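You operate a simulated robot arm through the tools that you are given. There is no shell and no other tool. Be economical: measure what you need, move in short steps, check, and stop when the job is done.

The job below is to be done with a simulated two-armed robot. You get a single attempt, and the scene is never put back.

Task
Fill the washer tank to MAX from the drum and shut the filler cap again.
Fine: open the filler cap, push the nozzle into the neck before you pump and put it back where it lay. Where these are worked on the way, their far stop is far enough and under half their travel is too little: filler cap.

It is judged by the outcome, as a careful person would: the job done as asked, and still so three seconds after it is handed in. It fails if anything else is knocked over, pushed out of place, dropped, spilled or broken. A push-on lid holds only when it is set on centred and level and pressed home; a screw cap is set on level and turned clockwise until tight.

Robot
Two 7-joint arms with two-finger parallel grippers on one trunk, on a base that drives. Base frame: it is fixed to the floor where the robot stands at the start and does not move with it; the origin is under the middle of the robot, x ahead of it, y to its left, z up. Units: mm, rad, N and s.
The left shoulder is at the start at [50, 161, 1098], the right one opposite. With the tool pointing down near the work surface each hand reaches from about 200 to 680 mm from the robot's upright axis, wherever it stands, measured 20 degrees to its own side. Places, roughly: drum pump [600, -600, 1100]; filler cap [500, -100, 900]; mouth of the filler neck [500, -100, 900]; sight tube [600, -100, 700]. Payload 3.43 kg a hand.
Tool frame (each hand has its own): the origin (TCP) lies between the finger pads and is the grasp point; the fingertips stand 30 mm ahead of it; z points along the fingers, y is the line along which they close. The gripper opens to 94 mm. The fingers are 28 mm wide and 10 mm thick; the gripper's body (50 by 96 mm) begins 55 mm behind the TCP.
Orientation is told as [roll, pitch, yaw] about the base's x, y, z axes, in that order, counted from this pose: with the fingers straight down and closing along the base's y, the tool's x points along the base's -x, its y along +y and its z along -z.

Tools
- The arms move only by the tool step_arm. It takes "left_deltas", "right_deltas" or both (then of equal length, played together; a hand with none holds still); each is a list of rows, each an object of numbers (a shift or turn left out is 0, a gripper value left out holds the last): "claw": the opening in per cent of the stroke, from 0 (shut) to 100 (fully open); "dx", "dy", "dz": the shift along the base's x, y, z in units of 500 mm (1.0 is 500 mm); "wx", "wy", "wz": the turn, a rotation vector about the base's x, y, z in units of 120 degrees (1.0 is 120 degrees). In form: [{"claw": .., "dx": .., "dy": .., "dz": .., "wx": .., "wy": .., "wz": ..}, ...]. A call has 1 to 8 rows; each row is the pose to reach, as a shift and turn from the pose commanded when the call began. A call with a number of a shift or a turn outside -1 to 1 is refused whole. Rows are played at 5 a second. More than 50 mm and 0.15 rad between two rows, or a gripper value outside its range, and nothing of the call is played. A pose out of reach is approached as far as the arm can. The call stops where the force on the tool passes 90 N (or 10 N more than at its start, if that is more) or the arm is blocked; 0.2 s more then pass. The fingers move at their own pace (about 45 mm/s each) and stop on an object; they squeeze with about 24 N. The grip force told is the motor's: it shows also when the fingers shut on nothing. Time passes only in rows, and 0.2 s behind the last, so rows that repeat a pose let the fingers close. The reply holds the time, the measured pose of the TCP, the force on the tool along the base axes, the opening and the grip force, in the units named above and with some noise, with the torque about the TCP (base axes, N m) and any sound that the robot's microphone picked up.
- Cameras (640 x 400 px; columns grow to the right, rows downward): "scene" is now at [113.5, -41.2, 1237.8]; the picture's right is [-0.54, -0.84, 0.00], its down [-0.38, 0.24, -0.89] and it looks along [0.75, -0.49, -0.45] (base axes); focal length 222 px, centre (320, 200). "left" rides on the left gripper at [76, -14, -103] in its tool frame; the picture's right is [0.18, 0.98, 0.00], its down [-0.75, 0.14, -0.64] and it looks along [-0.63, 0.12, 0.77] (tool axes); focal length 243 px, centre (320, 200). "right" rides on the right gripper at [76, 14, -102] in its tool frame; the picture's right is [-0.18, 0.98, 0.00], its down [-0.75, -0.14, -0.64] and it looks along [-0.63, -0.12, 0.77] (tool axes); focal length 243 px, centre (320, 200). There is no depth. A picture from a camera that has moved, and an enlarged one, comes with that camera's place and axes in the base frame and with its lens. The place of the scene camera against the robot may be out by one fixed shift of up to 12 mm in any direction.
- get_image(camera): a new picture of that camera. The clock stands still meanwhile.
- slide_trunk(by): slides the trunk up (or, below 0, down) by that many mm; the arms and the scene camera ride with it, the base frame stays. It gives what a move gives, with no picture.
- roll_base(legs): drives the robot by 1 to 6 legs, each [ahead, left, turn to the left] in mm, mm and rad, along the robot's own axes; the way and the turn of a leg run together, so that a leg with both is an arc; at most 1500 mm and 3.142 rad a leg. The arms and the cameras ride along, it lands a little off, and it stops where it bumps. It gives what a move gives.
- turn_head(pan, tilt): turns the head with the scene camera to pan (to the left, within 1.396 rad either way) and tilt (down, from -0.506 to 1.204), counted from straight ahead of the robot. It gives what a move gives.
- zoom(camera, box): a new picture of the part [left, top, right, bottom] of that camera's present view, enlarged. The clock stands still meanwhile.
- sign_off(): hands the job in; it is judged then, once.

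Work in short steps. Places have to be worked out from the pictures, the camera data and where the tool is seen: move nearer, look again, correct. Check each grasp and each placing, and mend what went wrong. You have 120 turns and 88 pictures in all, those below and enlarged ones among them. Open the grippers and draw the arms clear of the work before you hand the job in, unless the task says otherwise; then end with one line.

The tools are called after ">>>" as a command line: name --argument value ..., lists and objects as JSON in quotes. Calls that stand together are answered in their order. step_arm: Moves the arms, as the interface text tells. Its arguments: {"type":"object","properties":{"left_deltas":{"type":"array"},"right_deltas":{"type":"array"}},"required":[]} The other tools are called the same way: slide_trunk (by) slides the trunk up or down; roll_base (legs) drives the base; turn_head (pan, tilt) turns the head that bears the scene camera; get_image (camera) takes a picture; zoom (camera, box) takes an enlarged picture of a part of a camera's view; sign_off () hands the job in.

At the start:

```text
time_s: 0.0
left_position: [404.3, -64.0, 1149.7]
left_tcp_rot: [0.0, -0.001, -0.001]
left_wrist_force: [0.2, -0.5, -0.1]
left_torque: [0.02, -0.01, -0.03]
left_finger_gap: 93.9
left_finger_force: 0.0
right_position: [330.6, -344.3, 1000.2]
right_tcp_rot: [0.0, 0.0, 0.0]
right_wrist_force: [0.0, -1.0, 0.2]
right_torque: [0.0, 0.0, 0.0]
right_finger_gap: 94.2
right_finger_force: 0.0
trunk travel left (down, up): [-125.0, 142.0]
robot x, y, heading: [0.4, -0.6, -0.003]
head pan, tilt: [-0.576, 0.466]
```

scene: 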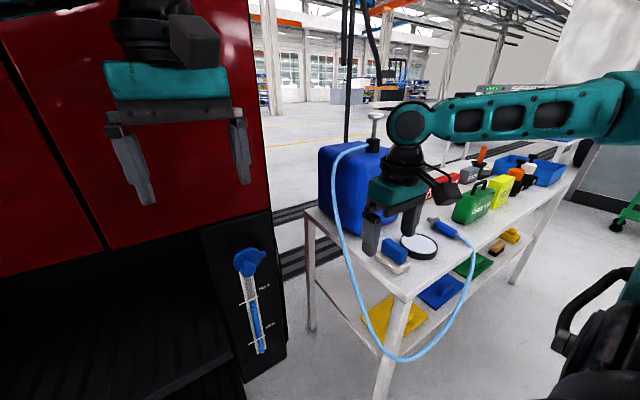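
right: 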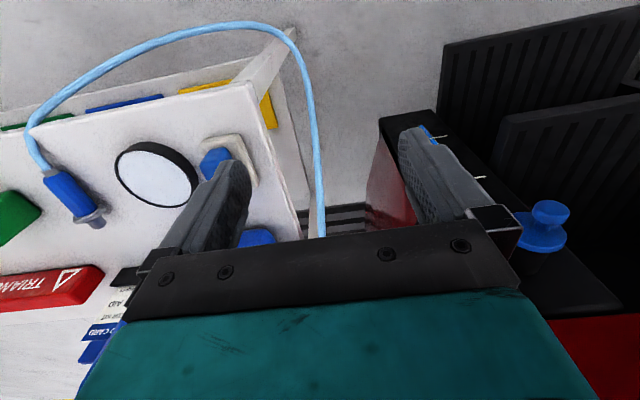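
left: 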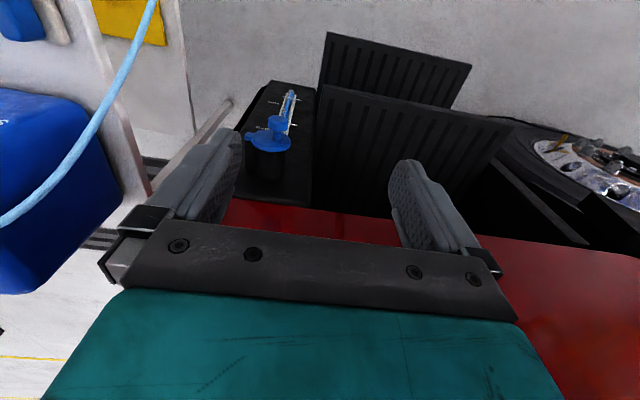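

I start by looking closer at the filler cap with its sight tube, and at the drum and nozzle.

>>> zoom --camera "scene" --box '[200, 220, 320, 370]'

>>> zoom --camera "scene" --box '[310, 90, 490, 290]'

>>> zoom --camera "left" --box '[220, 70, 340, 190]'

```text
2.67 times, centred on (260, 295) of scene
camera zoom: at [113.5, -41.2, 1237.8], right [-0.54, -0.84, 0.0], down [-0.38, 0.24, -0.89], along [0.75, -0.49, -0.45], focal length 592 px, centre (480, -53)
```

zoom: 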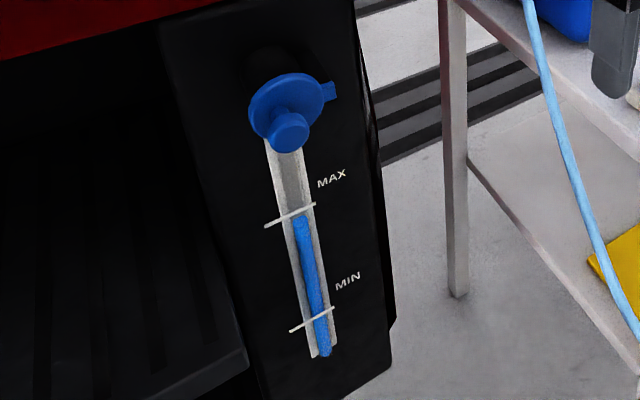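

```text
2.00 times, centred on (400, 190) of scene
camera zoom: at [113.5, -41.2, 1237.8], right [-0.54, -0.84, 0.0], down [-0.38, 0.24, -0.89], along [0.75, -0.49, -0.45], focal length 444 px, centre (160, 220)
```

zoom: 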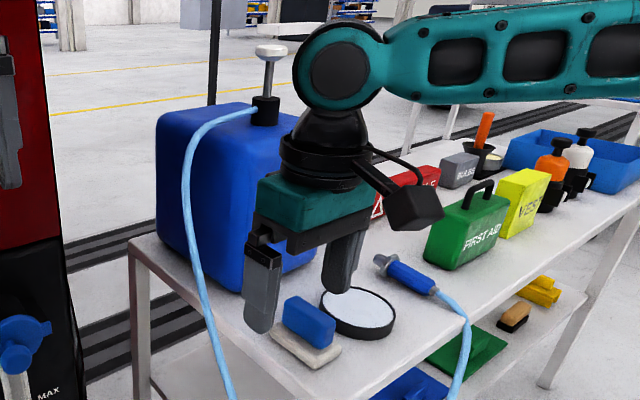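

```text
3.33 times, centred on (280, 130) of left
camera zoom: at [328.2, -78.2, 1251.5], right [-0.18, 0.98, 0.0], down [0.75, 0.14, 0.64], along [0.63, 0.12, -0.77], focal length 809 px, centre (453, 433)
```

zoom: 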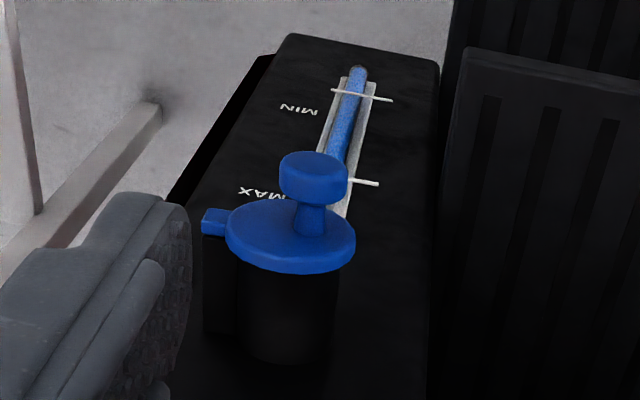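

The nozzle lies near (425,-772,799), the cap near (509,-118,904) with its face turned toward the robot, and the pump near (620,-570,1165). From about y=-340 the left hand can work the cap and the right hand the table and pump, so I drive sideways.

>>> roll_base --legs '[[0, -340, 0]]'

>>> turn_head --pan 0.0 --tilt 0.6

>>> get_image --camera "scene"

```text
time_s: 3.6
left_position: [404.5, -411.4, 1149.6]
left_tcp_rot: [0.001, -0.001, -0.004]
left_wrist_force: [0.3, -0.4, -0.7]
left_torque: [-0.02, -0.01, -0.04]
left_finger_gap: 94.0
left_finger_force: 0.1
right_position: [328.5, -690.8, 999.6]
right_tcp_rot: [0.0, 0.0, -0.003]
right_wrist_force: [-0.3, 0.2, -0.5]
right_torque: [0.0, -0.01, -0.04]
right_finger_gap: 93.9
right_finger_force: 0.1
trunk travel left (down, up): [-125.0, 142.0]
robot x, y, heading: [0.9, -349.4, 0.004]
head pan, tilt: [-0.576, 0.466]
```

```text
time_s: 4.6
left_position: [404.0, -411.6, 1149.7]
left_tcp_rot: [0.0, 0.0, -0.002]
left_wrist_force: [0.1, -0.1, 0.8]
left_torque: [0.03, 0.02, -0.02]
left_finger_gap: 94.1
left_finger_force: 0.1
right_position: [327.5, -691.6, 999.6]
right_tcp_rot: [0.0, -0.002, -0.004]
right_wrist_force: [-0.1, -0.3, 0.4]
right_torque: [0.02, -0.01, -0.01]
right_finger_gap: 93.7
right_finger_force: 0.0
trunk travel left (down, up): [-125.0, 142.0]
robot x, y, heading: [-0.7, -346.1, -0.002]
head pan, tilt: [0.0, 0.6]
```

```text
81 pictures are left
camera scene: at [124.3, -338.4, 1225.6], right [0.0, -1.0, 0.0], down [-0.56, 0.0, -0.83], along [0.83, 0.0, -0.56], focal length 222 px, centre (320, 200)
```

scene: 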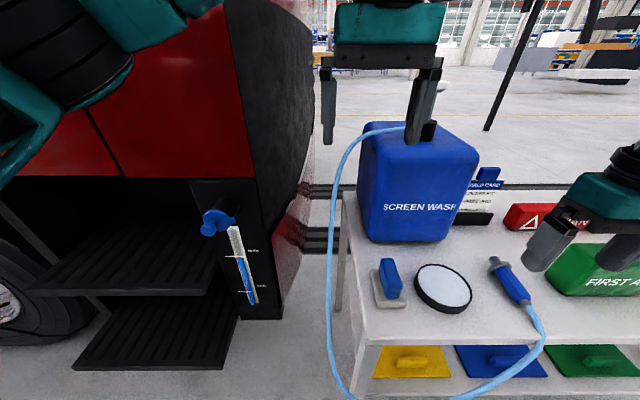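

Now a closer look at the cap and sight tube from this side, and at the nozzle.

>>> zoom --camera "scene" --box '[180, 180, 300, 330]'

>>> zoom --camera "scene" --box '[440, 230, 580, 350]'

>>> get_image --camera "right"

```text
2.67 times, centred on (240, 255) of scene
camera zoom: at [124.3, -338.4, 1225.6], right [0.0, -1.0, 0.0], down [-0.56, 0.0, -0.83], along [0.83, 0.0, -0.56], focal length 592 px, centre (533, 53)
```

zoom: 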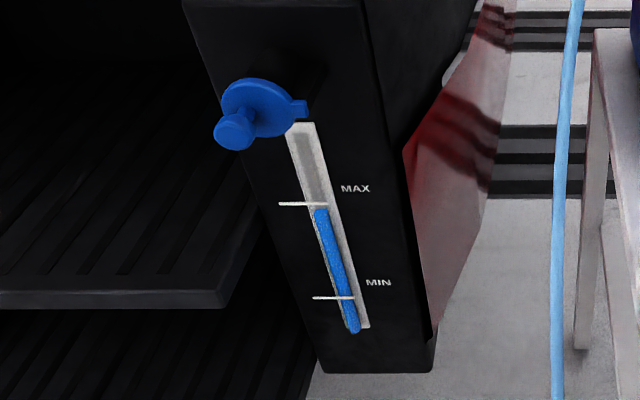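

```text
3.33 times, centred on (510, 290) of scene
camera zoom: at [124.3, -338.4, 1225.6], right [0.0, -1.0, 0.0], down [-0.56, 0.0, -0.83], along [0.83, 0.0, -0.56], focal length 740 px, centre (-313, -100)
```

zoom: 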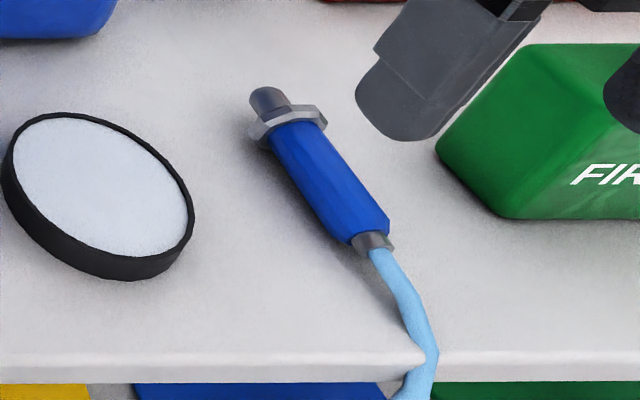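

```text
78 pictures are left
camera right: at [251.6, -677.3, 1102.7], right [0.19, 0.98, 0.0], down [0.75, -0.14, 0.64], along [0.63, -0.12, -0.77], focal length 243 px, centre (320, 200)
```

right: 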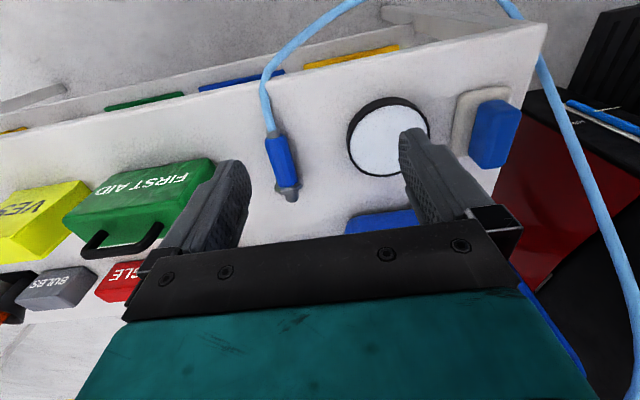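

The level seems just below the MAX tick, but depth may mislead. I swing the left hand over toward the tank and tilt it so that its camera looks straight at the panel.

>>> step_arm --left_deltas '[{"dx": -0.02, "dy": 0.08, "dz": -0.02, "wy": -0.05}, {"dx": -0.04, "dy": 0.16, "dz": -0.05, "wy": -0.1}, {"dx": -0.06, "dy": 0.24, "dz": -0.09, "wy": -0.15}, {"dx": -0.08, "dy": 0.32, "dz": -0.13, "wy": -0.2}, {"dx": -0.1, "dy": 0.39, "dz": -0.18, "wy": -0.26}, {"dx": -0.12, "dy": 0.45, "dz": -0.24, "wy": -0.32}, {"dx": -0.13, "dy": 0.5, "dz": -0.31, "wy": -0.37}, {"dx": -0.13, "dy": 0.54, "dz": -0.39, "wy": -0.4167}]'

>>> get_image --camera "left"

```text
time_s: 6.4
left_position: [414.3, -156.7, 951.1]
left_tcp_rot: [0.004, -0.871, -0.007]
left_wrist_force: [0.7, 0.4, 0.2]
left_torque: [-0.03, 0.01, -0.02]
left_finger_gap: 94.2
left_finger_force: 0.0
left hand out of reach, approached as far as the arm can: row 6, 7, 8
right_position: [328.1, -690.4, 1000.0]
right_tcp_rot: [0.0, 0.0, -0.003]
right_wrist_force: [-0.2, -0.2, -0.4]
right_torque: [0.0, 0.0, -0.06]
right_finger_gap: 94.1
right_finger_force: 0.1
trunk travel left (down, up): [-125.0, 142.0]
robot x, y, heading: [-2.5, -344.3, -0.005]
head pan, tilt: [0.0, 0.6]
```

```text
77 pictures are left
camera left: at [286.9, -171.3, 957.3], right [-0.11, 0.98, -0.14], down [0.0, 0.14, 0.99], along [0.99, 0.11, -0.01], focal length 243 px, centre (320, 200)
```

left: 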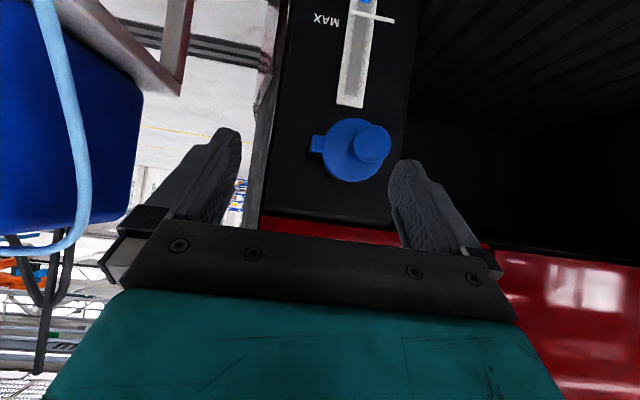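

The cap faces the robot squarely (−x): knob near (473,-118,905), hinge lug on the −y side near y=-158, and the level is below MAX. The arm is folded too tightly here, so I back the base off by 130 mm.

>>> roll_base --legs '[[-130, 0, 0]]'

>>> step_arm --left_deltas '[{"dz": -0.02}]'

```text
time_s: 7.7
left_position: [285.0, -154.4, 951.1]
left_tcp_rot: [0.002, -0.872, -0.005]
left_wrist_force: [-0.5, -0.7, -0.1]
left_torque: [-0.04, 0.03, 0.0]
left_finger_gap: 93.9
left_finger_force: 0.0
right_position: [198.7, -691.1, 999.9]
right_tcp_rot: [0.0, -0.001, -0.002]
right_wrist_force: [-1.0, 0.2, -0.8]
right_torque: [0.0, 0.02, 0.0]
right_finger_gap: 94.0
right_finger_force: 0.0
trunk travel left (down, up): [-125.0, 142.0]
robot x, y, heading: [-131.3, -345.3, -0.0]
head pan, tilt: [0.0, 0.6]
```

```text
time_s: 8.1
left_position: [286.0, -155.6, 940.1]
left_tcp_rot: [0.003, -0.87, -0.003]
left_wrist_force: [-0.2, 0.1, -0.8]
left_torque: [0.05, 0.0, 0.02]
left_finger_gap: 94.1
left_finger_force: 0.1
right_position: [198.7, -691.6, 999.9]
right_tcp_rot: [-0.001, -0.001, -0.002]
right_wrist_force: [-1.4, -0.9, 0.3]
right_torque: [0.0, -0.02, 0.0]
right_finger_gap: 94.1
right_finger_force: 0.1
trunk travel left (down, up): [-125.0, 142.0]
robot x, y, heading: [-131.9, -347.2, -0.005]
head pan, tilt: [0.0, 0.6]
```

Deltas run from the reached pose. I lower the hand to view the sight tube level.

>>> step_arm --left_deltas '[{"dz": -0.09, "dx": 0.02}, {"dz": -0.18, "dx": 0.04}, {"dz": -0.27, "dx": 0.06}, {"dz": -0.36, "dx": 0.08}]'

>>> get_image --camera "left"

```text
time_s: 9.1
left_position: [342.4, -186.3, 785.3]
left_tcp_rot: [0.019, -0.856, 0.001]
left_wrist_force: [0.0, -0.7, -0.3]
left_torque: [0.0, 0.01, 0.01]
left_finger_gap: 94.0
left_finger_force: 0.1
left hand out of reach, approached as far as the arm can: row 2, 3, 4
right_position: [199.6, -688.5, 1000.7]
right_tcp_rot: [0.001, -0.001, -0.001]
right_wrist_force: [-0.5, -0.1, 0.4]
right_torque: [-0.02, 0.02, 0.02]
right_finger_gap: 94.1
right_finger_force: 0.0
trunk travel left (down, up): [-125.0, 142.0]
robot x, y, heading: [-130.3, -348.3, -0.003]
head pan, tilt: [0.0, 0.6]
```

```text
76 pictures are left
camera left: at [215.0, -202.8, 793.4], right [-0.13, 0.98, -0.13], down [0.01, 0.13, 0.99], along [0.99, 0.13, -0.02], focal length 243 px, centre (320, 200)
```

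left: 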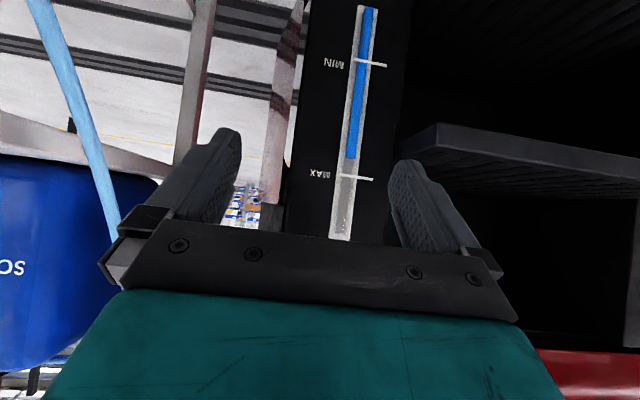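

Clear now: the level is about 83 % of the way from MIN to MAX. I now raise the hand in front of the cap and pitch it to point straight at it.

>>> step_arm --left_deltas '[{"dx": 0.01, "dy": 0.02, "dz": 0.06, "wy": -0.057}, {"dx": 0.02, "dy": 0.045, "dz": 0.12, "wy": -0.114}, {"dx": 0.03, "dy": 0.07, "dz": 0.17, "wy": -0.171}, {"dx": 0.04, "dy": 0.095, "dz": 0.21, "wy": -0.228}, {"dx": 0.05, "dy": 0.12, "dz": 0.235, "wy": -0.285}, {"dx": 0.06, "dy": 0.136, "dz": 0.24, "wy": -0.3413}]'

>>> get_image --camera "left"

```text
time_s: 10.5
left_position: [350.6, -257.5, 974.5]
left_tcp_rot: [2.536, -1.568, -2.505]
left_wrist_force: [0.4, 0.0, 0.2]
left_torque: [0.02, -0.03, -0.02]
left_finger_gap: 94.0
left_finger_force: 0.1
left hand out of reach, approached as far as the arm can: row 1, 2, 3, 4, 5, 6
right_position: [200.0, -690.3, 1000.0]
right_tcp_rot: [-0.002, 0.0, -0.001]
right_wrist_force: [0.0, 0.7, -0.1]
right_torque: [0.02, 0.01, 0.02]
right_finger_gap: 93.8
right_finger_force: 0.0
trunk travel left (down, up): [-125.0, 142.0]
robot x, y, heading: [-129.6, -345.8, -0.004]
head pan, tilt: [0.0, 0.6]
```

```text
75 pictures are left
camera left: at [248.2, -276.2, 898.0], right [-0.03, 0.98, -0.18], down [-0.65, 0.12, 0.75], along [0.76, 0.14, 0.63], focal length 243 px, centre (320, 200)
```

left: 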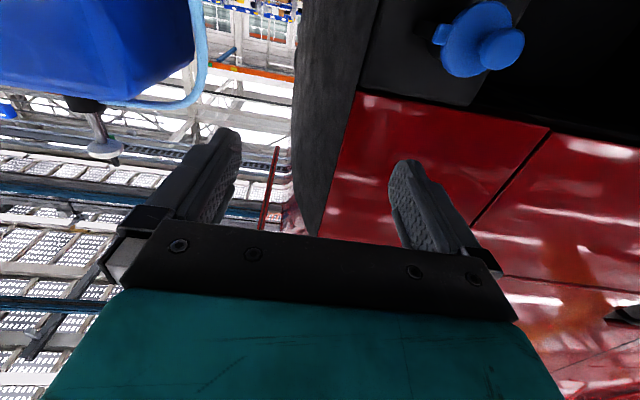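

The arm drifted to (350,-257,975) as the folded pose was hard to reach. I try moving straight ahead and left toward the cap from here.

>>> step_arm --left_deltas '[{"dx": 0.03, "dy": 0.07, "dz": -0.02}, {"dx": 0.06, "dy": 0.14, "dz": -0.05}, {"dx": 0.09, "dy": 0.21, "dz": -0.09}, {"dx": 0.1, "dy": 0.28, "dz": -0.13}]'

```text
time_s: 11.5
left_position: [349.8, -265.9, 986.8]
left_tcp_rot: [2.975, -1.556, -2.973]
left_wrist_force: [-0.3, -0.7, 0.0]
left_torque: [0.0, -0.03, -0.01]
left_finger_gap: 94.1
left_finger_force: 0.0
left hand out of reach, approached as far as the arm can: row 1, 2, 3, 4
right_position: [199.5, -691.4, 999.6]
right_tcp_rot: [-0.001, 0.001, -0.002]
right_wrist_force: [-0.4, 0.0, -0.4]
right_torque: [-0.01, 0.02, -0.02]
right_finger_gap: 93.9
right_finger_force: 0.1
trunk travel left (down, up): [-125.0, 142.0]
robot x, y, heading: [-133.5, -344.6, 0.004]
head pan, tilt: [0.0, 0.6]
```

The wrist is probably on a joint limit with this roll. I test rolling the hand about its pointing axis to free it.

>>> step_arm --left_deltas '[{"wx": 0.07, "dx": 0.02, "dy": 0.03}, {"wx": 0.14, "dx": 0.04, "dy": 0.06}, {"wx": 0.21, "dx": 0.06, "dy": 0.09}, {"wx": 0.28, "dx": 0.08, "dy": 0.12}, {"wx": 0.35, "dx": 0.1, "dy": 0.15}, {"wx": 0.42, "dx": 0.1, "dy": 0.18}]'

```text
time_s: 12.9
left_position: [394.5, -252.2, 1025.3]
left_tcp_rot: [1.57, -0.687, -1.558]
left_wrist_force: [-0.3, 0.3, 0.3]
left_torque: [0.0, 0.03, -0.01]
left_finger_gap: 94.1
left_finger_force: 0.1
left hand out of reach, approached as far as the arm can: row 1, 2, 3, 4, 5, 6
right_position: [199.3, -689.8, 999.9]
right_tcp_rot: [0.0, -0.001, -0.002]
right_wrist_force: [-0.6, -0.9, -0.1]
right_torque: [0.02, 0.0, 0.01]
right_finger_gap: 94.2
right_finger_force: 0.0
trunk travel left (down, up): [-125.0, 142.0]
robot x, y, heading: [-130.4, -347.2, -0.001]
head pan, tilt: [0.0, 0.6]
```

Rotation follows but position is limited, as if the wrist can't bend enough. Lowering the trunk and standing further back lets the arm stretch straight toward the cap.

>>> roll_base --legs '[[-110, 0, 0]]'

>>> slide_trunk --by -120

>>> step_arm --left_deltas '[{"wx": 0.06, "dx": 0.05, "dy": 0.05}, {"wx": 0.12, "dx": 0.1, "dy": 0.1}, {"wx": 0.18, "dx": 0.15, "dy": 0.15}, {"wx": 0.25, "dx": 0.18, "dy": 0.2}, {"wx": 0.32, "dx": 0.2, "dy": 0.25}]'

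```text
time_s: 14.1
left_position: [283.1, -250.8, 1026.9]
left_tcp_rot: [1.569, -0.689, -1.558]
left_wrist_force: [-0.8, -0.6, 0.0]
left_torque: [-0.01, 0.05, 0.0]
left_finger_gap: 93.9
left_finger_force: 0.1
right_position: [88.1, -690.0, 1000.0]
right_tcp_rot: [0.0, 0.0, 0.001]
right_wrist_force: [-0.8, 0.2, -0.4]
right_torque: [0.01, -0.04, -0.02]
right_finger_gap: 94.2
right_finger_force: 0.0
trunk travel left (down, up): [-125.0, 142.0]
robot x, y, heading: [-241.9, -343.7, 0.001]
head pan, tilt: [0.0, 0.6]
```

```text
time_s: 15.6
left_position: [282.8, -251.5, 905.7]
left_tcp_rot: [1.569, -0.691, -1.555]
left_wrist_force: [-0.5, 0.1, 0.7]
left_torque: [0.01, -0.02, -0.01]
left_finger_gap: 94.0
left_finger_force: 0.0
right_position: [89.6, -690.2, 880.1]
right_tcp_rot: [0.001, 0.0, 0.001]
right_wrist_force: [0.0, -0.1, -0.2]
right_torque: [-0.02, 0.05, 0.04]
right_finger_gap: 94.3
right_finger_force: 0.0
trunk travel left (down, up): [-5.0, 262.0]
robot x, y, heading: [-246.4, -346.2, 0.0]
head pan, tilt: [0.0, 0.6]
```

```text
time_s: 16.8
left_position: [387.3, -198.5, 968.2]
left_tcp_rot: [1.535, -0.018, -1.512]
left_wrist_force: [0.8, 1.3, -0.6]
left_torque: [-0.03, 0.02, 0.0]
left_finger_gap: 94.0
left_finger_force: 0.1
left hand out of reach, approached as far as the arm can: row 1, 2, 3, 4, 5
right_position: [89.3, -688.0, 880.4]
right_tcp_rot: [0.0, 0.0, 0.002]
right_wrist_force: [0.5, -0.4, -0.1]
right_torque: [0.0, 0.0, 0.0]
right_finger_gap: 93.9
right_finger_force: 0.0
trunk travel left (down, up): [-5.0, 262.0]
robot x, y, heading: [-245.0, -345.7, 0.003]
head pan, tilt: [0.0, 0.6]
```

The hand now points at the cap with fingers closing vertically. I try shifting it to directly in front of the knob.

>>> step_arm --left_deltas '[{"dx": 0.01, "dy": 0.06, "dz": -0.04}, {"dx": 0.02, "dy": 0.12, "dz": -0.08}, {"dx": 0.02, "dy": 0.16, "dz": -0.126}]'

>>> get_image --camera "left"

>>> get_image --camera "scene"

```text
time_s: 17.6
left_position: [406.9, -170.9, 955.6]
left_tcp_rot: [1.499, -0.014, -1.473]
left_wrist_force: [-0.4, -0.8, -0.1]
left_torque: [0.01, 0.04, 0.0]
left_finger_gap: 93.9
left_finger_force: 0.1
left hand out of reach, approached as far as the arm can: row 1, 2, 3
right_position: [89.3, -689.2, 880.2]
right_tcp_rot: [0.001, 0.001, 0.0]
right_wrist_force: [0.3, -0.5, -0.3]
right_torque: [0.01, -0.01, 0.01]
right_finger_gap: 94.2
right_finger_force: 0.0
trunk travel left (down, up): [-5.0, 262.0]
robot x, y, heading: [-238.0, -347.6, 0.003]
head pan, tilt: [0.0, 0.6]
```

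```text
74 pictures are left
camera left: at [295.1, -106.9, 945.6], right [0.05, 0.21, 0.98], down [-0.55, -0.81, 0.2], along [0.83, -0.55, 0.07], focal length 243 px, centre (320, 200)
```

left: 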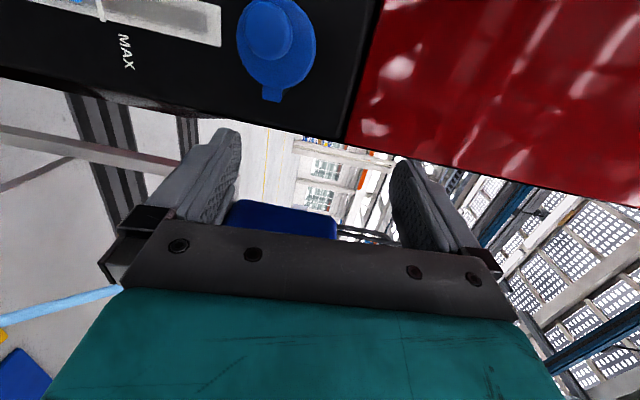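

```text
73 pictures are left
camera scene: at [-116.1, -337.1, 1105.6], right [0.0, -1.0, 0.0], down [-0.57, 0.0, -0.82], along [0.82, 0.0, -0.57], focal length 222 px, centre (320, 200)
```

scene: 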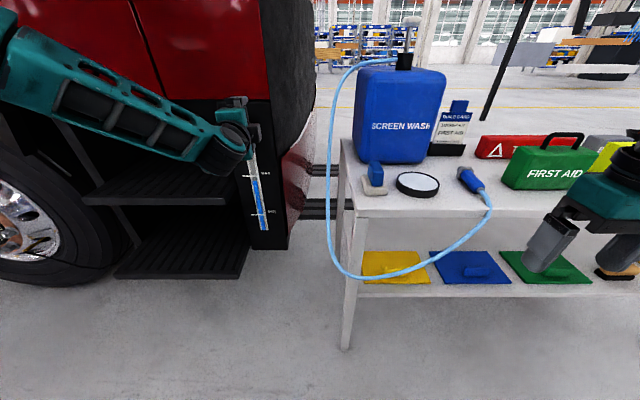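

The left arm's elbow-out posture makes a forward-pointing hand awkward. A downward-pointing hand can grip the knob from above and simply yaw to swing the cap, so I turn the hand back to pointing down while retreating.

>>> step_arm --left_deltas '[{"wx": -0.041, "wy": 0.041, "wz": 0.041, "dx": -0.02, "dz": 0.02}, {"wx": -0.082, "wy": 0.082, "wz": 0.082, "dx": -0.04, "dz": 0.04}, {"wx": -0.123, "wy": 0.123, "wz": 0.123, "dx": -0.06, "dz": 0.06}, {"wx": -0.164, "wy": 0.164, "wz": 0.164, "dx": -0.08, "dz": 0.08}, {"wx": -0.205, "wy": 0.205, "wz": 0.205, "dx": -0.1, "dz": 0.1}, {"wx": -0.246, "wy": 0.246, "wz": 0.246, "dx": -0.12, "dz": 0.1}, {"wx": -0.287, "wy": 0.287, "wz": 0.287, "dx": -0.12, "dz": 0.1}]'

>>> step_arm --left_deltas '[{"wx": -0.041, "wy": 0.041, "wz": 0.041}, {"wx": -0.082, "wy": 0.082, "wz": 0.082}, {"wx": -0.123, "wy": 0.123, "wz": 0.123}, {"wx": -0.164, "wy": 0.164, "wz": 0.164}, {"wx": -0.205, "wy": 0.205, "wz": 0.205}, {"wx": -0.246, "wy": 0.246, "wz": 0.246}, {"wx": -0.287, "wy": 0.287, "wz": 0.287}]'

>>> slide_trunk --by 120

```text
time_s: 19.2
left_position: [345.9, -173.8, 1002.4]
left_tcp_rot: [0.693, -0.281, -0.705]
left_wrist_force: [0.7, -0.4, 0.1]
left_torque: [-0.01, 0.0, 0.02]
left_finger_gap: 94.2
left_finger_force: 0.0
right_position: [89.7, -690.0, 880.1]
right_tcp_rot: [0.001, 0.002, 0.0]
right_wrist_force: [0.0, -0.6, -0.1]
right_torque: [-0.02, 0.0, 0.0]
right_finger_gap: 94.0
right_finger_force: 0.0
trunk travel left (down, up): [-5.0, 262.0]
robot x, y, heading: [-239.9, -345.9, 0.002]
head pan, tilt: [0.0, 0.6]
```

```text
time_s: 20.8
left_position: [346.8, -174.8, 1003.7]
left_tcp_rot: [-0.064, 0.092, 0.009]
left_wrist_force: [0.1, -0.3, -0.5]
left_torque: [-0.01, 0.01, -0.03]
left_finger_gap: 94.0
left_finger_force: 0.1
right_position: [88.8, -689.6, 881.0]
right_tcp_rot: [0.0, -0.001, 0.0]
right_wrist_force: [-0.4, 0.1, -0.4]
right_torque: [-0.01, 0.02, 0.0]
right_finger_gap: 94.2
right_finger_force: 0.0
trunk travel left (down, up): [-5.0, 262.0]
robot x, y, heading: [-239.8, -347.1, 0.002]
head pan, tilt: [0.0, 0.6]
```

```text
time_s: 22.3
left_position: [345.7, -173.6, 1123.7]
left_tcp_rot: [-0.063, 0.091, 0.011]
left_wrist_force: [0.6, 0.5, 0.3]
left_torque: [0.01, 0.0, 0.03]
left_finger_gap: 94.3
left_finger_force: 0.0
right_position: [89.6, -690.3, 999.7]
right_tcp_rot: [0.0, 0.001, -0.001]
right_wrist_force: [-0.2, 1.4, 0.8]
right_torque: [0.03, 0.04, -0.02]
right_finger_gap: 93.9
right_finger_force: 0.0
trunk travel left (down, up): [-125.0, 142.0]
robot x, y, heading: [-239.9, -344.5, -0.003]
head pan, tilt: [0.0, 0.6]
```

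Now I level the hand, draw it back a bit, and drive forward 150 mm.

>>> step_arm --left_deltas '[{"wx": 0.015, "wy": -0.022, "wz": -0.002, "dx": -0.08}, {"wx": 0.03, "wy": -0.0437, "wz": -0.005, "dx": -0.16, "dz": -0.02}, {"wx": 0.03, "wy": -0.0437, "wz": -0.005, "dx": -0.24, "dz": -0.04, "dy": 0.04}]'

>>> roll_base --legs '[[150, 0, 0]]'

>>> turn_head --pan 0.3 --tilt 0.6

>>> get_image --camera "left"

```text
time_s: 23.1
left_position: [223.4, -154.6, 1104.1]
left_tcp_rot: [0.0, -0.001, 0.006]
left_wrist_force: [-0.2, 0.4, 0.3]
left_torque: [0.0, -0.01, -0.02]
left_finger_gap: 94.1
left_finger_force: 0.1
right_position: [87.7, -688.8, 1000.1]
right_tcp_rot: [-0.001, 0.0, 0.003]
right_wrist_force: [0.0, 0.5, 0.1]
right_torque: [-0.01, 0.02, 0.0]
right_finger_gap: 94.1
right_finger_force: 0.1
trunk travel left (down, up): [-125.0, 142.0]
robot x, y, heading: [-241.9, -344.6, 0.002]
head pan, tilt: [0.0, 0.6]
```

```text
time_s: 24.4
left_position: [375.4, -155.7, 1105.2]
left_tcp_rot: [-0.001, -0.002, 0.003]
left_wrist_force: [-0.5, 0.0, 0.1]
left_torque: [-0.01, -0.03, -0.04]
left_finger_gap: 94.1
left_finger_force: 0.0
right_position: [240.3, -690.4, 1000.0]
right_tcp_rot: [0.001, 0.0, 0.0]
right_wrist_force: [1.0, -0.2, -0.3]
right_torque: [0.01, -0.01, -0.01]
right_finger_gap: 93.8
right_finger_force: 0.1
trunk travel left (down, up): [-125.0, 142.0]
robot x, y, heading: [-90.3, -348.7, 0.004]
head pan, tilt: [0.0, 0.6]
```

```text
time_s: 25.2
left_position: [373.8, -156.7, 1104.1]
left_tcp_rot: [0.001, -0.002, 0.002]
left_wrist_force: [0.1, -0.1, -0.2]
left_torque: [0.0, 0.0, -0.01]
left_finger_gap: 94.2
left_finger_force: 0.1
right_position: [238.9, -689.4, 999.8]
right_tcp_rot: [0.001, 0.0, 0.0]
right_wrist_force: [0.5, -0.1, 0.3]
right_torque: [0.01, 0.0, -0.01]
right_finger_gap: 94.2
right_finger_force: 0.0
trunk travel left (down, up): [-125.0, 142.0]
robot x, y, heading: [-92.2, -349.0, 0.002]
head pan, tilt: [0.3, 0.6]
```

```text
72 pictures are left
camera left: at [297.9, -171.3, 1205.7], right [-0.19, 0.98, 0.0], down [0.75, 0.14, 0.64], along [0.63, 0.12, -0.77], focal length 243 px, centre (320, 200)
```

left: 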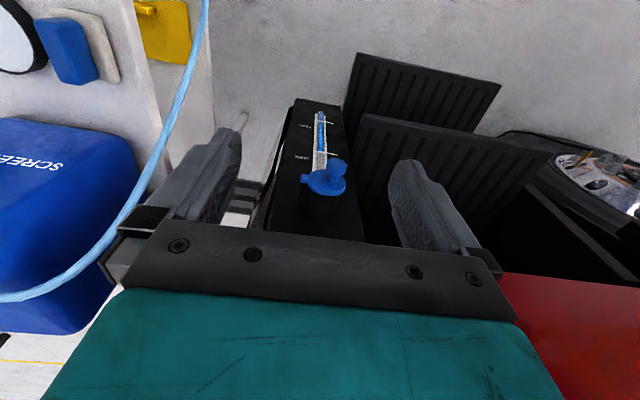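

The knob reads about (477,-113,906) here. I move above it at z=985 with the fingers opened to about 56 mm and look.

>>> step_arm --left_deltas '[{"claw": 60, "dx": 0.05, "dy": 0.02, "dz": -0.05}, {"dx": 0.1, "dy": 0.04, "dz": -0.1}, {"dx": 0.15, "dy": 0.06, "dz": -0.15}, {"dx": 0.2, "dy": 0.084, "dz": -0.2}, {"dx": 0.2, "dy": 0.084, "dz": -0.238}]'

>>> get_image --camera "left"

>>> get_image --camera "scene"

```text
time_s: 26.4
left_position: [474.0, -113.3, 985.3]
left_tcp_rot: [0.0, -0.003, -0.002]
left_wrist_force: [-0.2, -0.5, 1.0]
left_torque: [0.04, 0.01, 0.05]
left_finger_gap: 56.4
left_finger_force: 0.1
right_position: [239.2, -689.7, 1000.0]
right_tcp_rot: [0.001, 0.001, 0.001]
right_wrist_force: [0.1, -0.3, -0.3]
right_torque: [-0.01, 0.0, -0.02]
right_finger_gap: 94.1
right_finger_force: 0.0
trunk travel left (down, up): [-125.0, 142.0]
robot x, y, heading: [-91.3, -344.5, 0.0]
head pan, tilt: [0.3, 0.6]
```

```text
71 pictures are left
camera left: at [397.4, -129.9, 1086.2], right [-0.18, 0.98, 0.0], down [0.75, 0.14, 0.64], along [0.63, 0.12, -0.77], focal length 243 px, centre (320, 200)
```

left: 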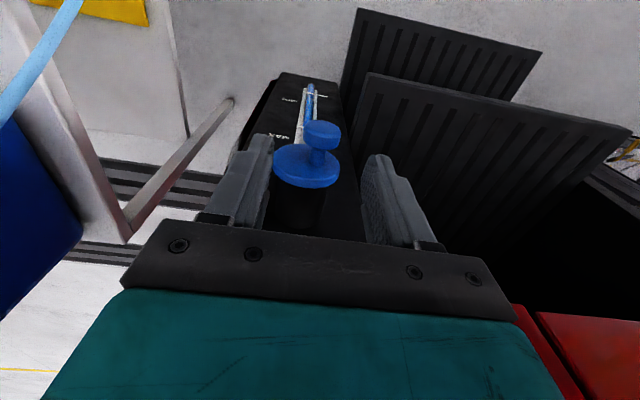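

```text
70 pictures are left
camera scene: at [29.8, -311.3, 1225.6], right [0.29, -0.96, 0.0], down [-0.54, -0.17, -0.83], along [0.79, 0.24, -0.56], focal length 222 px, centre (320, 200)
```

scene: 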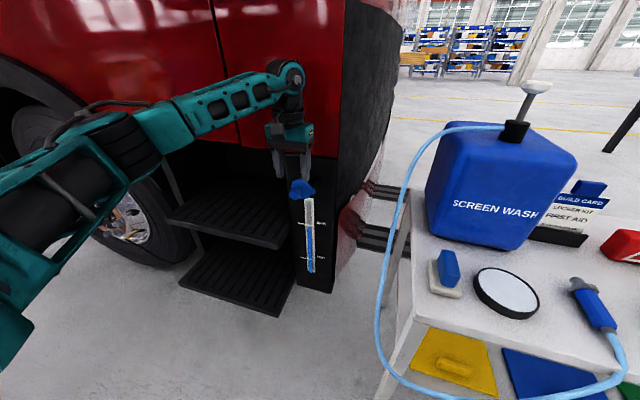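

The knob sits at about (479,-112,906), 31 mm across, the lid's disc at x≈506. I lower onto it and close.

>>> step_arm --left_deltas '[{"dx": 0.006, "dy": 0.002, "dz": -0.06}, {"dx": 0.006, "dy": 0.002, "dz": -0.12}, {"dx": 0.006, "dy": 0.002, "dz": -0.16}, {"dx": 0.006, "dy": 0.002, "dz": -0.16, "claw": 0}, {"dx": 0.006, "dy": 0.002, "dz": -0.16}, {"dx": 0.006, "dy": 0.002, "dz": -0.16}]'

>>> get_image --camera "left"

```text
time_s: 27.9
left_position: [477.3, -111.7, 903.9]
left_tcp_rot: [0.003, -0.003, 0.004]
left_wrist_force: [-2.0, 4.8, -0.2]
left_torque: [0.01, -0.09, 0.11]
left_finger_gap: 29.2
left_finger_force: 39.4
right_position: [238.6, -690.1, 1000.5]
right_tcp_rot: [-0.001, -0.001, 0.0]
right_wrist_force: [-0.2, -0.1, 0.0]
right_torque: [0.01, -0.03, 0.0]
right_finger_gap: 93.7
right_finger_force: 0.0
trunk travel left (down, up): [-125.0, 142.0]
robot x, y, heading: [-90.8, -347.2, -0.0]
head pan, tilt: [0.3, 0.6]
```

```text
69 pictures are left
camera left: at [400.3, -127.5, 1005.8], right [-0.19, 0.98, 0.0], down [0.75, 0.14, 0.64], along [0.63, 0.12, -0.77], focal length 243 px, centre (320, 200)
```

left: 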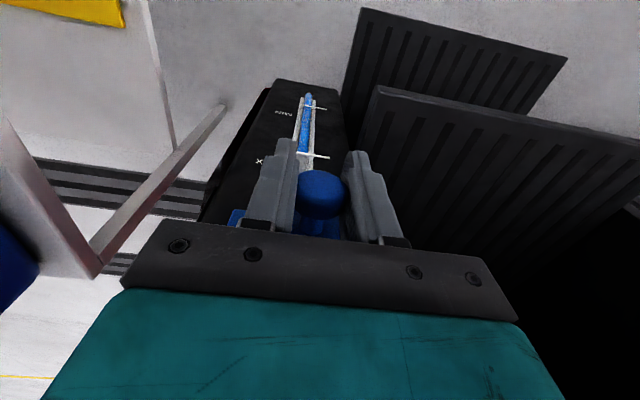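

Gripped (29 mm). Taking the hinge as vertical near (506,-160), I swing the cap about 0.3 rad and check the forces to see if the assumption holds.

>>> step_arm --left_deltas '[{"dx": -0.0093, "dy": -0.0062, "wz": 0.0478}, {"dx": -0.0179, "dy": -0.0134, "wz": 0.0955}, {"dx": -0.0258, "dy": -0.0214, "wz": 0.1433}]'

>>> get_image --camera "left"

>>> zoom --camera "scene" --box '[230, 100, 370, 240]'

```text
time_s: 28.6
left_position: [465.3, -125.2, 904.6]
left_tcp_rot: [-0.001, -0.003, 0.303]
left_wrist_force: [9.8, -2.0, -5.8]
left_torque: [0.18, 0.31, 0.19]
left_finger_gap: 29.0
left_finger_force: 45.0
right_position: [238.7, -689.5, 998.7]
right_tcp_rot: [0.0, 0.002, 0.0]
right_wrist_force: [-0.3, -0.1, 1.6]
right_torque: [0.01, -0.01, 0.01]
right_finger_gap: 93.8
right_finger_force: 0.1
trunk travel left (down, up): [-125.0, 142.0]
robot x, y, heading: [-92.8, -348.3, -0.002]
head pan, tilt: [0.3, 0.6]
```

```text
68 pictures are left
camera left: at [396.4, -161.7, 1005.8], right [-0.47, 0.88, 0.0], down [0.68, 0.36, 0.64], along [0.57, 0.3, -0.77], focal length 243 px, centre (320, 200)
```

left: 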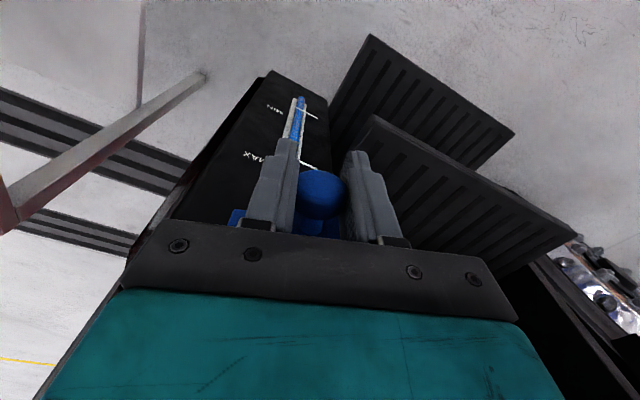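

```text
2.86 times, centred on (300, 170) of scene
camera zoom: at [31.4, -311.5, 1225.3], right [0.29, -0.96, 0.0], down [-0.54, -0.17, -0.82], along [0.79, 0.24, -0.57], focal length 634 px, centre (377, 286)
```

zoom: 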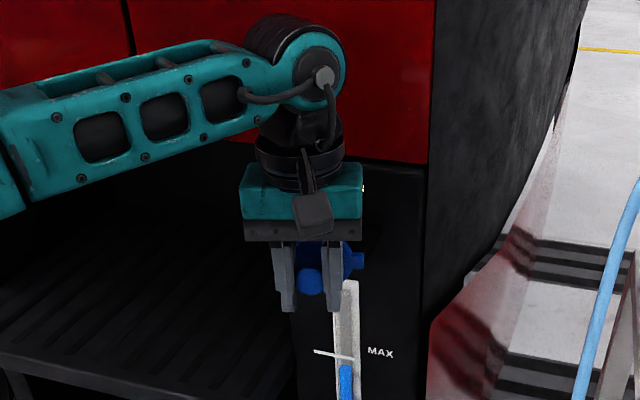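

The cap follows with little force. I keep swinging along the same arc to about 1.1 rad.

>>> step_arm --left_deltas '[{"dx": -0.007, "dy": -0.0088, "wz": 0.0478}, {"dx": -0.0132, "dy": -0.0182, "wz": 0.0955}, {"dx": -0.0182, "dy": -0.0282, "wz": 0.1433}, {"dx": -0.0224, "dy": -0.0386, "wz": 0.191}, {"dx": -0.0254, "dy": -0.0494, "wz": 0.2388}, {"dx": -0.0274, "dy": -0.0604, "wz": 0.2865}, {"dx": -0.0284, "dy": -0.0716, "wz": 0.3343}, {"dx": -0.028, "dy": -0.0828, "wz": 0.382}]'

>>> get_image --camera "left"

>>> zoom --camera "scene" --box '[230, 100, 370, 240]'

```text
time_s: 30.4
left_position: [457.6, -165.7, 904.7]
left_tcp_rot: [-0.013, -0.002, 1.103]
left_wrist_force: [49.3, -10.0, 2.9]
left_torque: [0.0, 0.24, -1.1]
left_finger_gap: 29.1
left_finger_force: 45.0
right_position: [242.5, -690.3, 997.2]
right_tcp_rot: [0.003, 0.006, 0.001]
right_wrist_force: [0.3, -0.2, 0.1]
right_torque: [-0.02, 0.0, -0.02]
right_finger_gap: 93.9
right_finger_force: 0.0
trunk travel left (down, up): [-125.0, 142.0]
robot x, y, heading: [-92.1, -347.3, -0.004]
head pan, tilt: [0.3, 0.6]
```

```text
66 pictures are left
camera left: at [433.9, -241.7, 1005.9], right [-0.96, 0.28, -0.01], down [0.21, 0.74, 0.64], along [0.19, 0.61, -0.77], focal length 243 px, centre (320, 200)
```

left: 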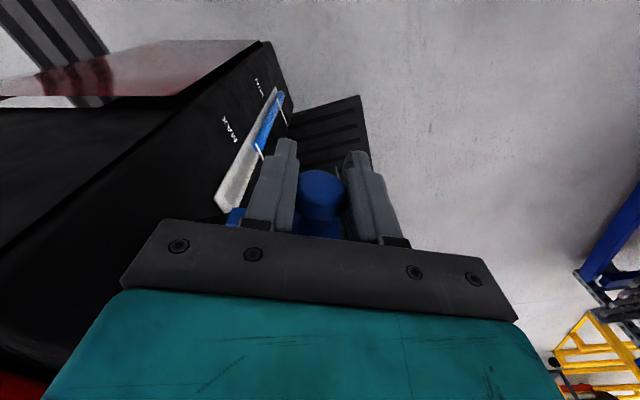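

```text
2.86 times, centred on (300, 170) of scene
camera zoom: at [34.3, -312.4, 1225.1], right [0.29, -0.96, 0.0], down [-0.54, -0.17, -0.82], along [0.79, 0.24, -0.57], focal length 634 px, centre (377, 286)
```

zoom: 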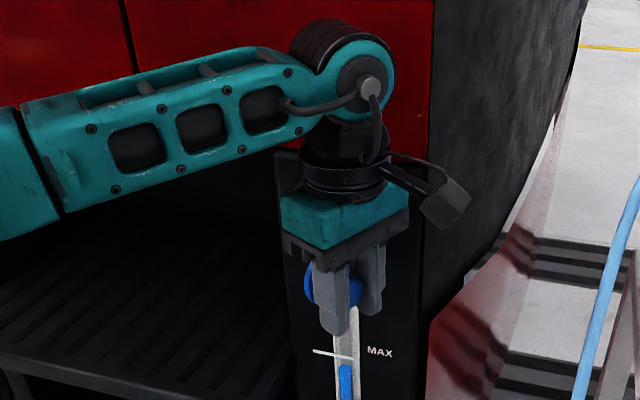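

The lid swings well, now ~63°; the pull shows the hinge is nearer (510,-155). I correct the arc and go on to about 92°.

>>> step_arm --left_deltas '[{"dx": 0.0158, "dy": -0.0134, "wz": 0.0478}, {"dx": 0.0194, "dy": -0.0236, "wz": 0.0955}, {"dx": 0.0242, "dy": -0.0334, "wz": 0.1433}, {"dx": 0.0298, "dy": -0.0426, "wz": 0.191}, {"dx": 0.0362, "dy": -0.0512, "wz": 0.2388}]'

>>> get_image --camera "left"

>>> zoom --camera "scene" --box '[230, 100, 370, 240]'

```text
time_s: 31.6
left_position: [469.0, -189.9, 903.6]
left_tcp_rot: [0.005, -0.004, 1.604]
left_wrist_force: [0.1, -5.1, -1.8]
left_torque: [-0.56, 0.28, -0.21]
left_finger_gap: 29.0
left_finger_force: 45.5
right_position: [238.5, -689.6, 999.3]
right_tcp_rot: [0.0, 0.0, -0.002]
right_wrist_force: [0.3, 0.0, 0.8]
right_torque: [-0.01, 0.01, 0.0]
right_finger_gap: 93.9
right_finger_force: 0.0
trunk travel left (down, up): [-125.0, 142.0]
robot x, y, heading: [-90.1, -345.4, -0.001]
head pan, tilt: [0.3, 0.6]
```

```text
64 pictures are left
camera left: at [485.7, -268.0, 1005.6], right [-0.98, -0.22, 0.0], down [-0.16, 0.75, 0.65], along [-0.14, 0.63, -0.76], focal length 243 px, centre (320, 200)
```

left: 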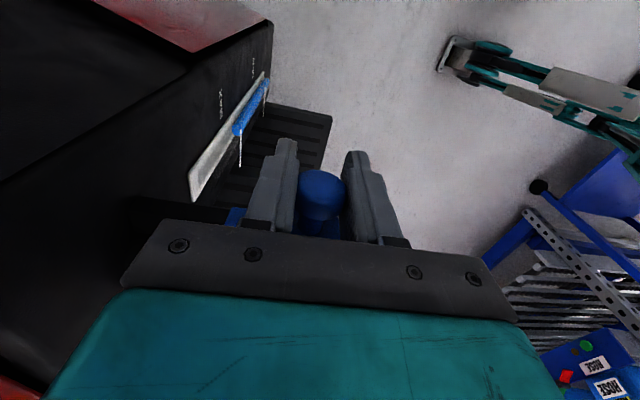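

```text
2.86 times, centred on (300, 170) of scene
camera zoom: at [29.8, -311.6, 1225.5], right [0.29, -0.96, 0.0], down [-0.54, -0.17, -0.82], along [0.79, 0.24, -0.57], focal length 634 px, centre (377, 286)
```

zoom: 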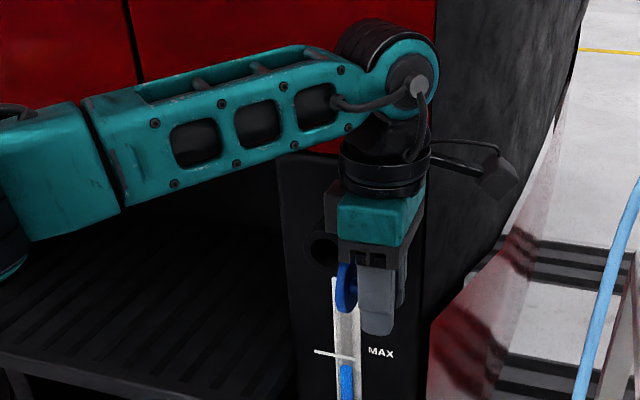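

The lid is at 92° with the neck mouth visible. I continue toward the far stop another 0.35 rad, watching forces.

>>> step_arm --left_deltas '[{"dx": 0.0074, "dy": -0.0078, "wz": 0.0478}, {"dx": 0.0156, "dy": -0.0148, "wz": 0.0955}, {"dx": 0.0242, "dy": -0.021, "wz": 0.1433}, {"dx": 0.0289, "dy": -0.0238, "wz": 0.167}]'

>>> get_image --camera "left"

```text
time_s: 32.6
left_position: [483.7, -203.3, 904.4]
left_tcp_rot: [0.002, -0.003, 1.953]
left_wrist_force: [-7.6, -9.9, -10.2]
left_torque: [-0.01, 0.03, 0.08]
left_finger_gap: 29.1
left_finger_force: 44.6
right_position: [239.1, -690.6, 998.7]
right_tcp_rot: [0.002, 0.0, 0.0]
right_wrist_force: [0.3, 0.0, -0.4]
right_torque: [0.02, 0.01, -0.02]
right_finger_gap: 94.0
right_finger_force: 0.1
trunk travel left (down, up): [-125.0, 142.0]
robot x, y, heading: [-89.3, -344.3, -0.004]
head pan, tilt: [0.3, 0.6]
```

```text
62 pictures are left
camera left: at [525.0, -270.5, 1005.6], right [-0.84, -0.54, 0.0], down [-0.41, 0.65, 0.64], along [-0.35, 0.54, -0.76], focal length 243 px, centre (320, 200)
```

left: 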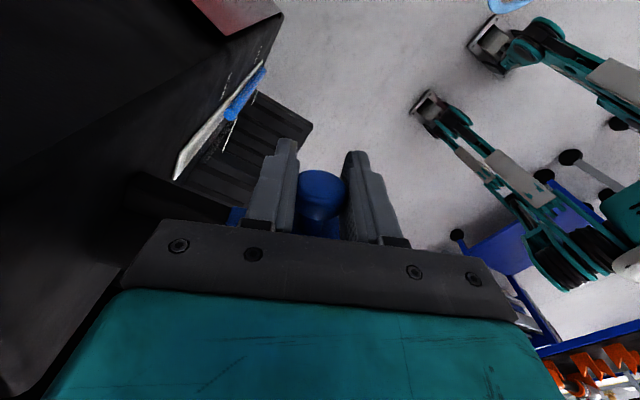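

At 112° still no hard stop. A bit more, and then I release and watch whether the lid stays.

>>> step_arm --left_deltas '[{"dx": 0.0098, "dy": -0.0048, "wz": 0.0478}, {"dx": 0.0202, "dy": -0.0084, "wz": 0.0955}]'

```text
time_s: 33.2
left_position: [493.1, -209.2, 903.9]
left_tcp_rot: [0.002, -0.003, 2.151]
left_wrist_force: [-12.0, -13.7, -13.9]
left_torque: [-0.13, 0.0, 0.32]
left_finger_gap: 28.9
left_finger_force: 44.7
right_position: [239.1, -690.4, 999.4]
right_tcp_rot: [0.001, 0.0, 0.0]
right_wrist_force: [-0.3, 0.1, -0.5]
right_torque: [0.01, 0.03, 0.01]
right_finger_gap: 94.2
right_finger_force: 0.0
trunk travel left (down, up): [-125.0, 142.0]
robot x, y, heading: [-90.5, -346.5, 0.002]
head pan, tilt: [0.3, 0.6]
```

At 123° with modest force, that's ample. I open the fingers and lift straight off.

>>> step_arm --left_deltas '[{"claw": 50}, {"claw": 50}, {"dz": 0.06}, {"dz": 0.15}, {"dz": 0.24}]'

>>> get_image --camera "left"

>>> zoom --camera "scene" --box '[230, 100, 370, 240]'

```text
time_s: 34.5
left_position: [492.7, -207.3, 1028.9]
left_tcp_rot: [0.001, -0.001, 2.151]
left_wrist_force: [-0.6, 0.2, 1.1]
left_torque: [0.04, 0.0, 0.02]
left_finger_gap: 46.9
left_finger_force: 0.2
right_position: [238.4, -688.8, 1000.4]
right_tcp_rot: [-0.001, 0.0, 0.0]
right_wrist_force: [0.2, -0.1, -0.4]
right_torque: [0.03, -0.01, -0.01]
right_finger_gap: 94.0
right_finger_force: 0.0
trunk travel left (down, up): [-125.0, 142.0]
robot x, y, heading: [-95.4, -344.7, -0.002]
head pan, tilt: [0.3, 0.6]
```

```text
61 pictures are left
camera left: at [546.5, -263.8, 1130.5], right [-0.72, -0.69, 0.0], down [-0.53, 0.55, 0.64], along [-0.45, 0.46, -0.77], focal length 243 px, centre (320, 200)
```

left: 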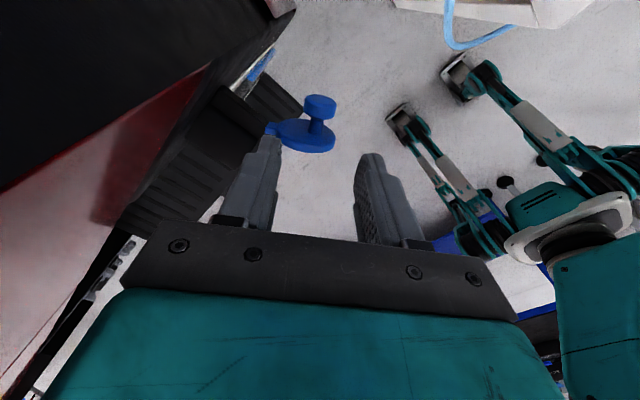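

```text
2.86 times, centred on (300, 170) of scene
camera zoom: at [29.4, -311.6, 1225.6], right [0.29, -0.96, 0.0], down [-0.54, -0.17, -0.83], along [0.79, 0.24, -0.56], focal length 634 px, centre (377, 286)
```

zoom: 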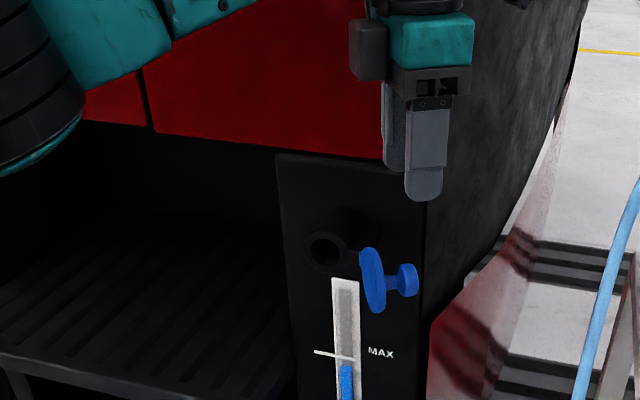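

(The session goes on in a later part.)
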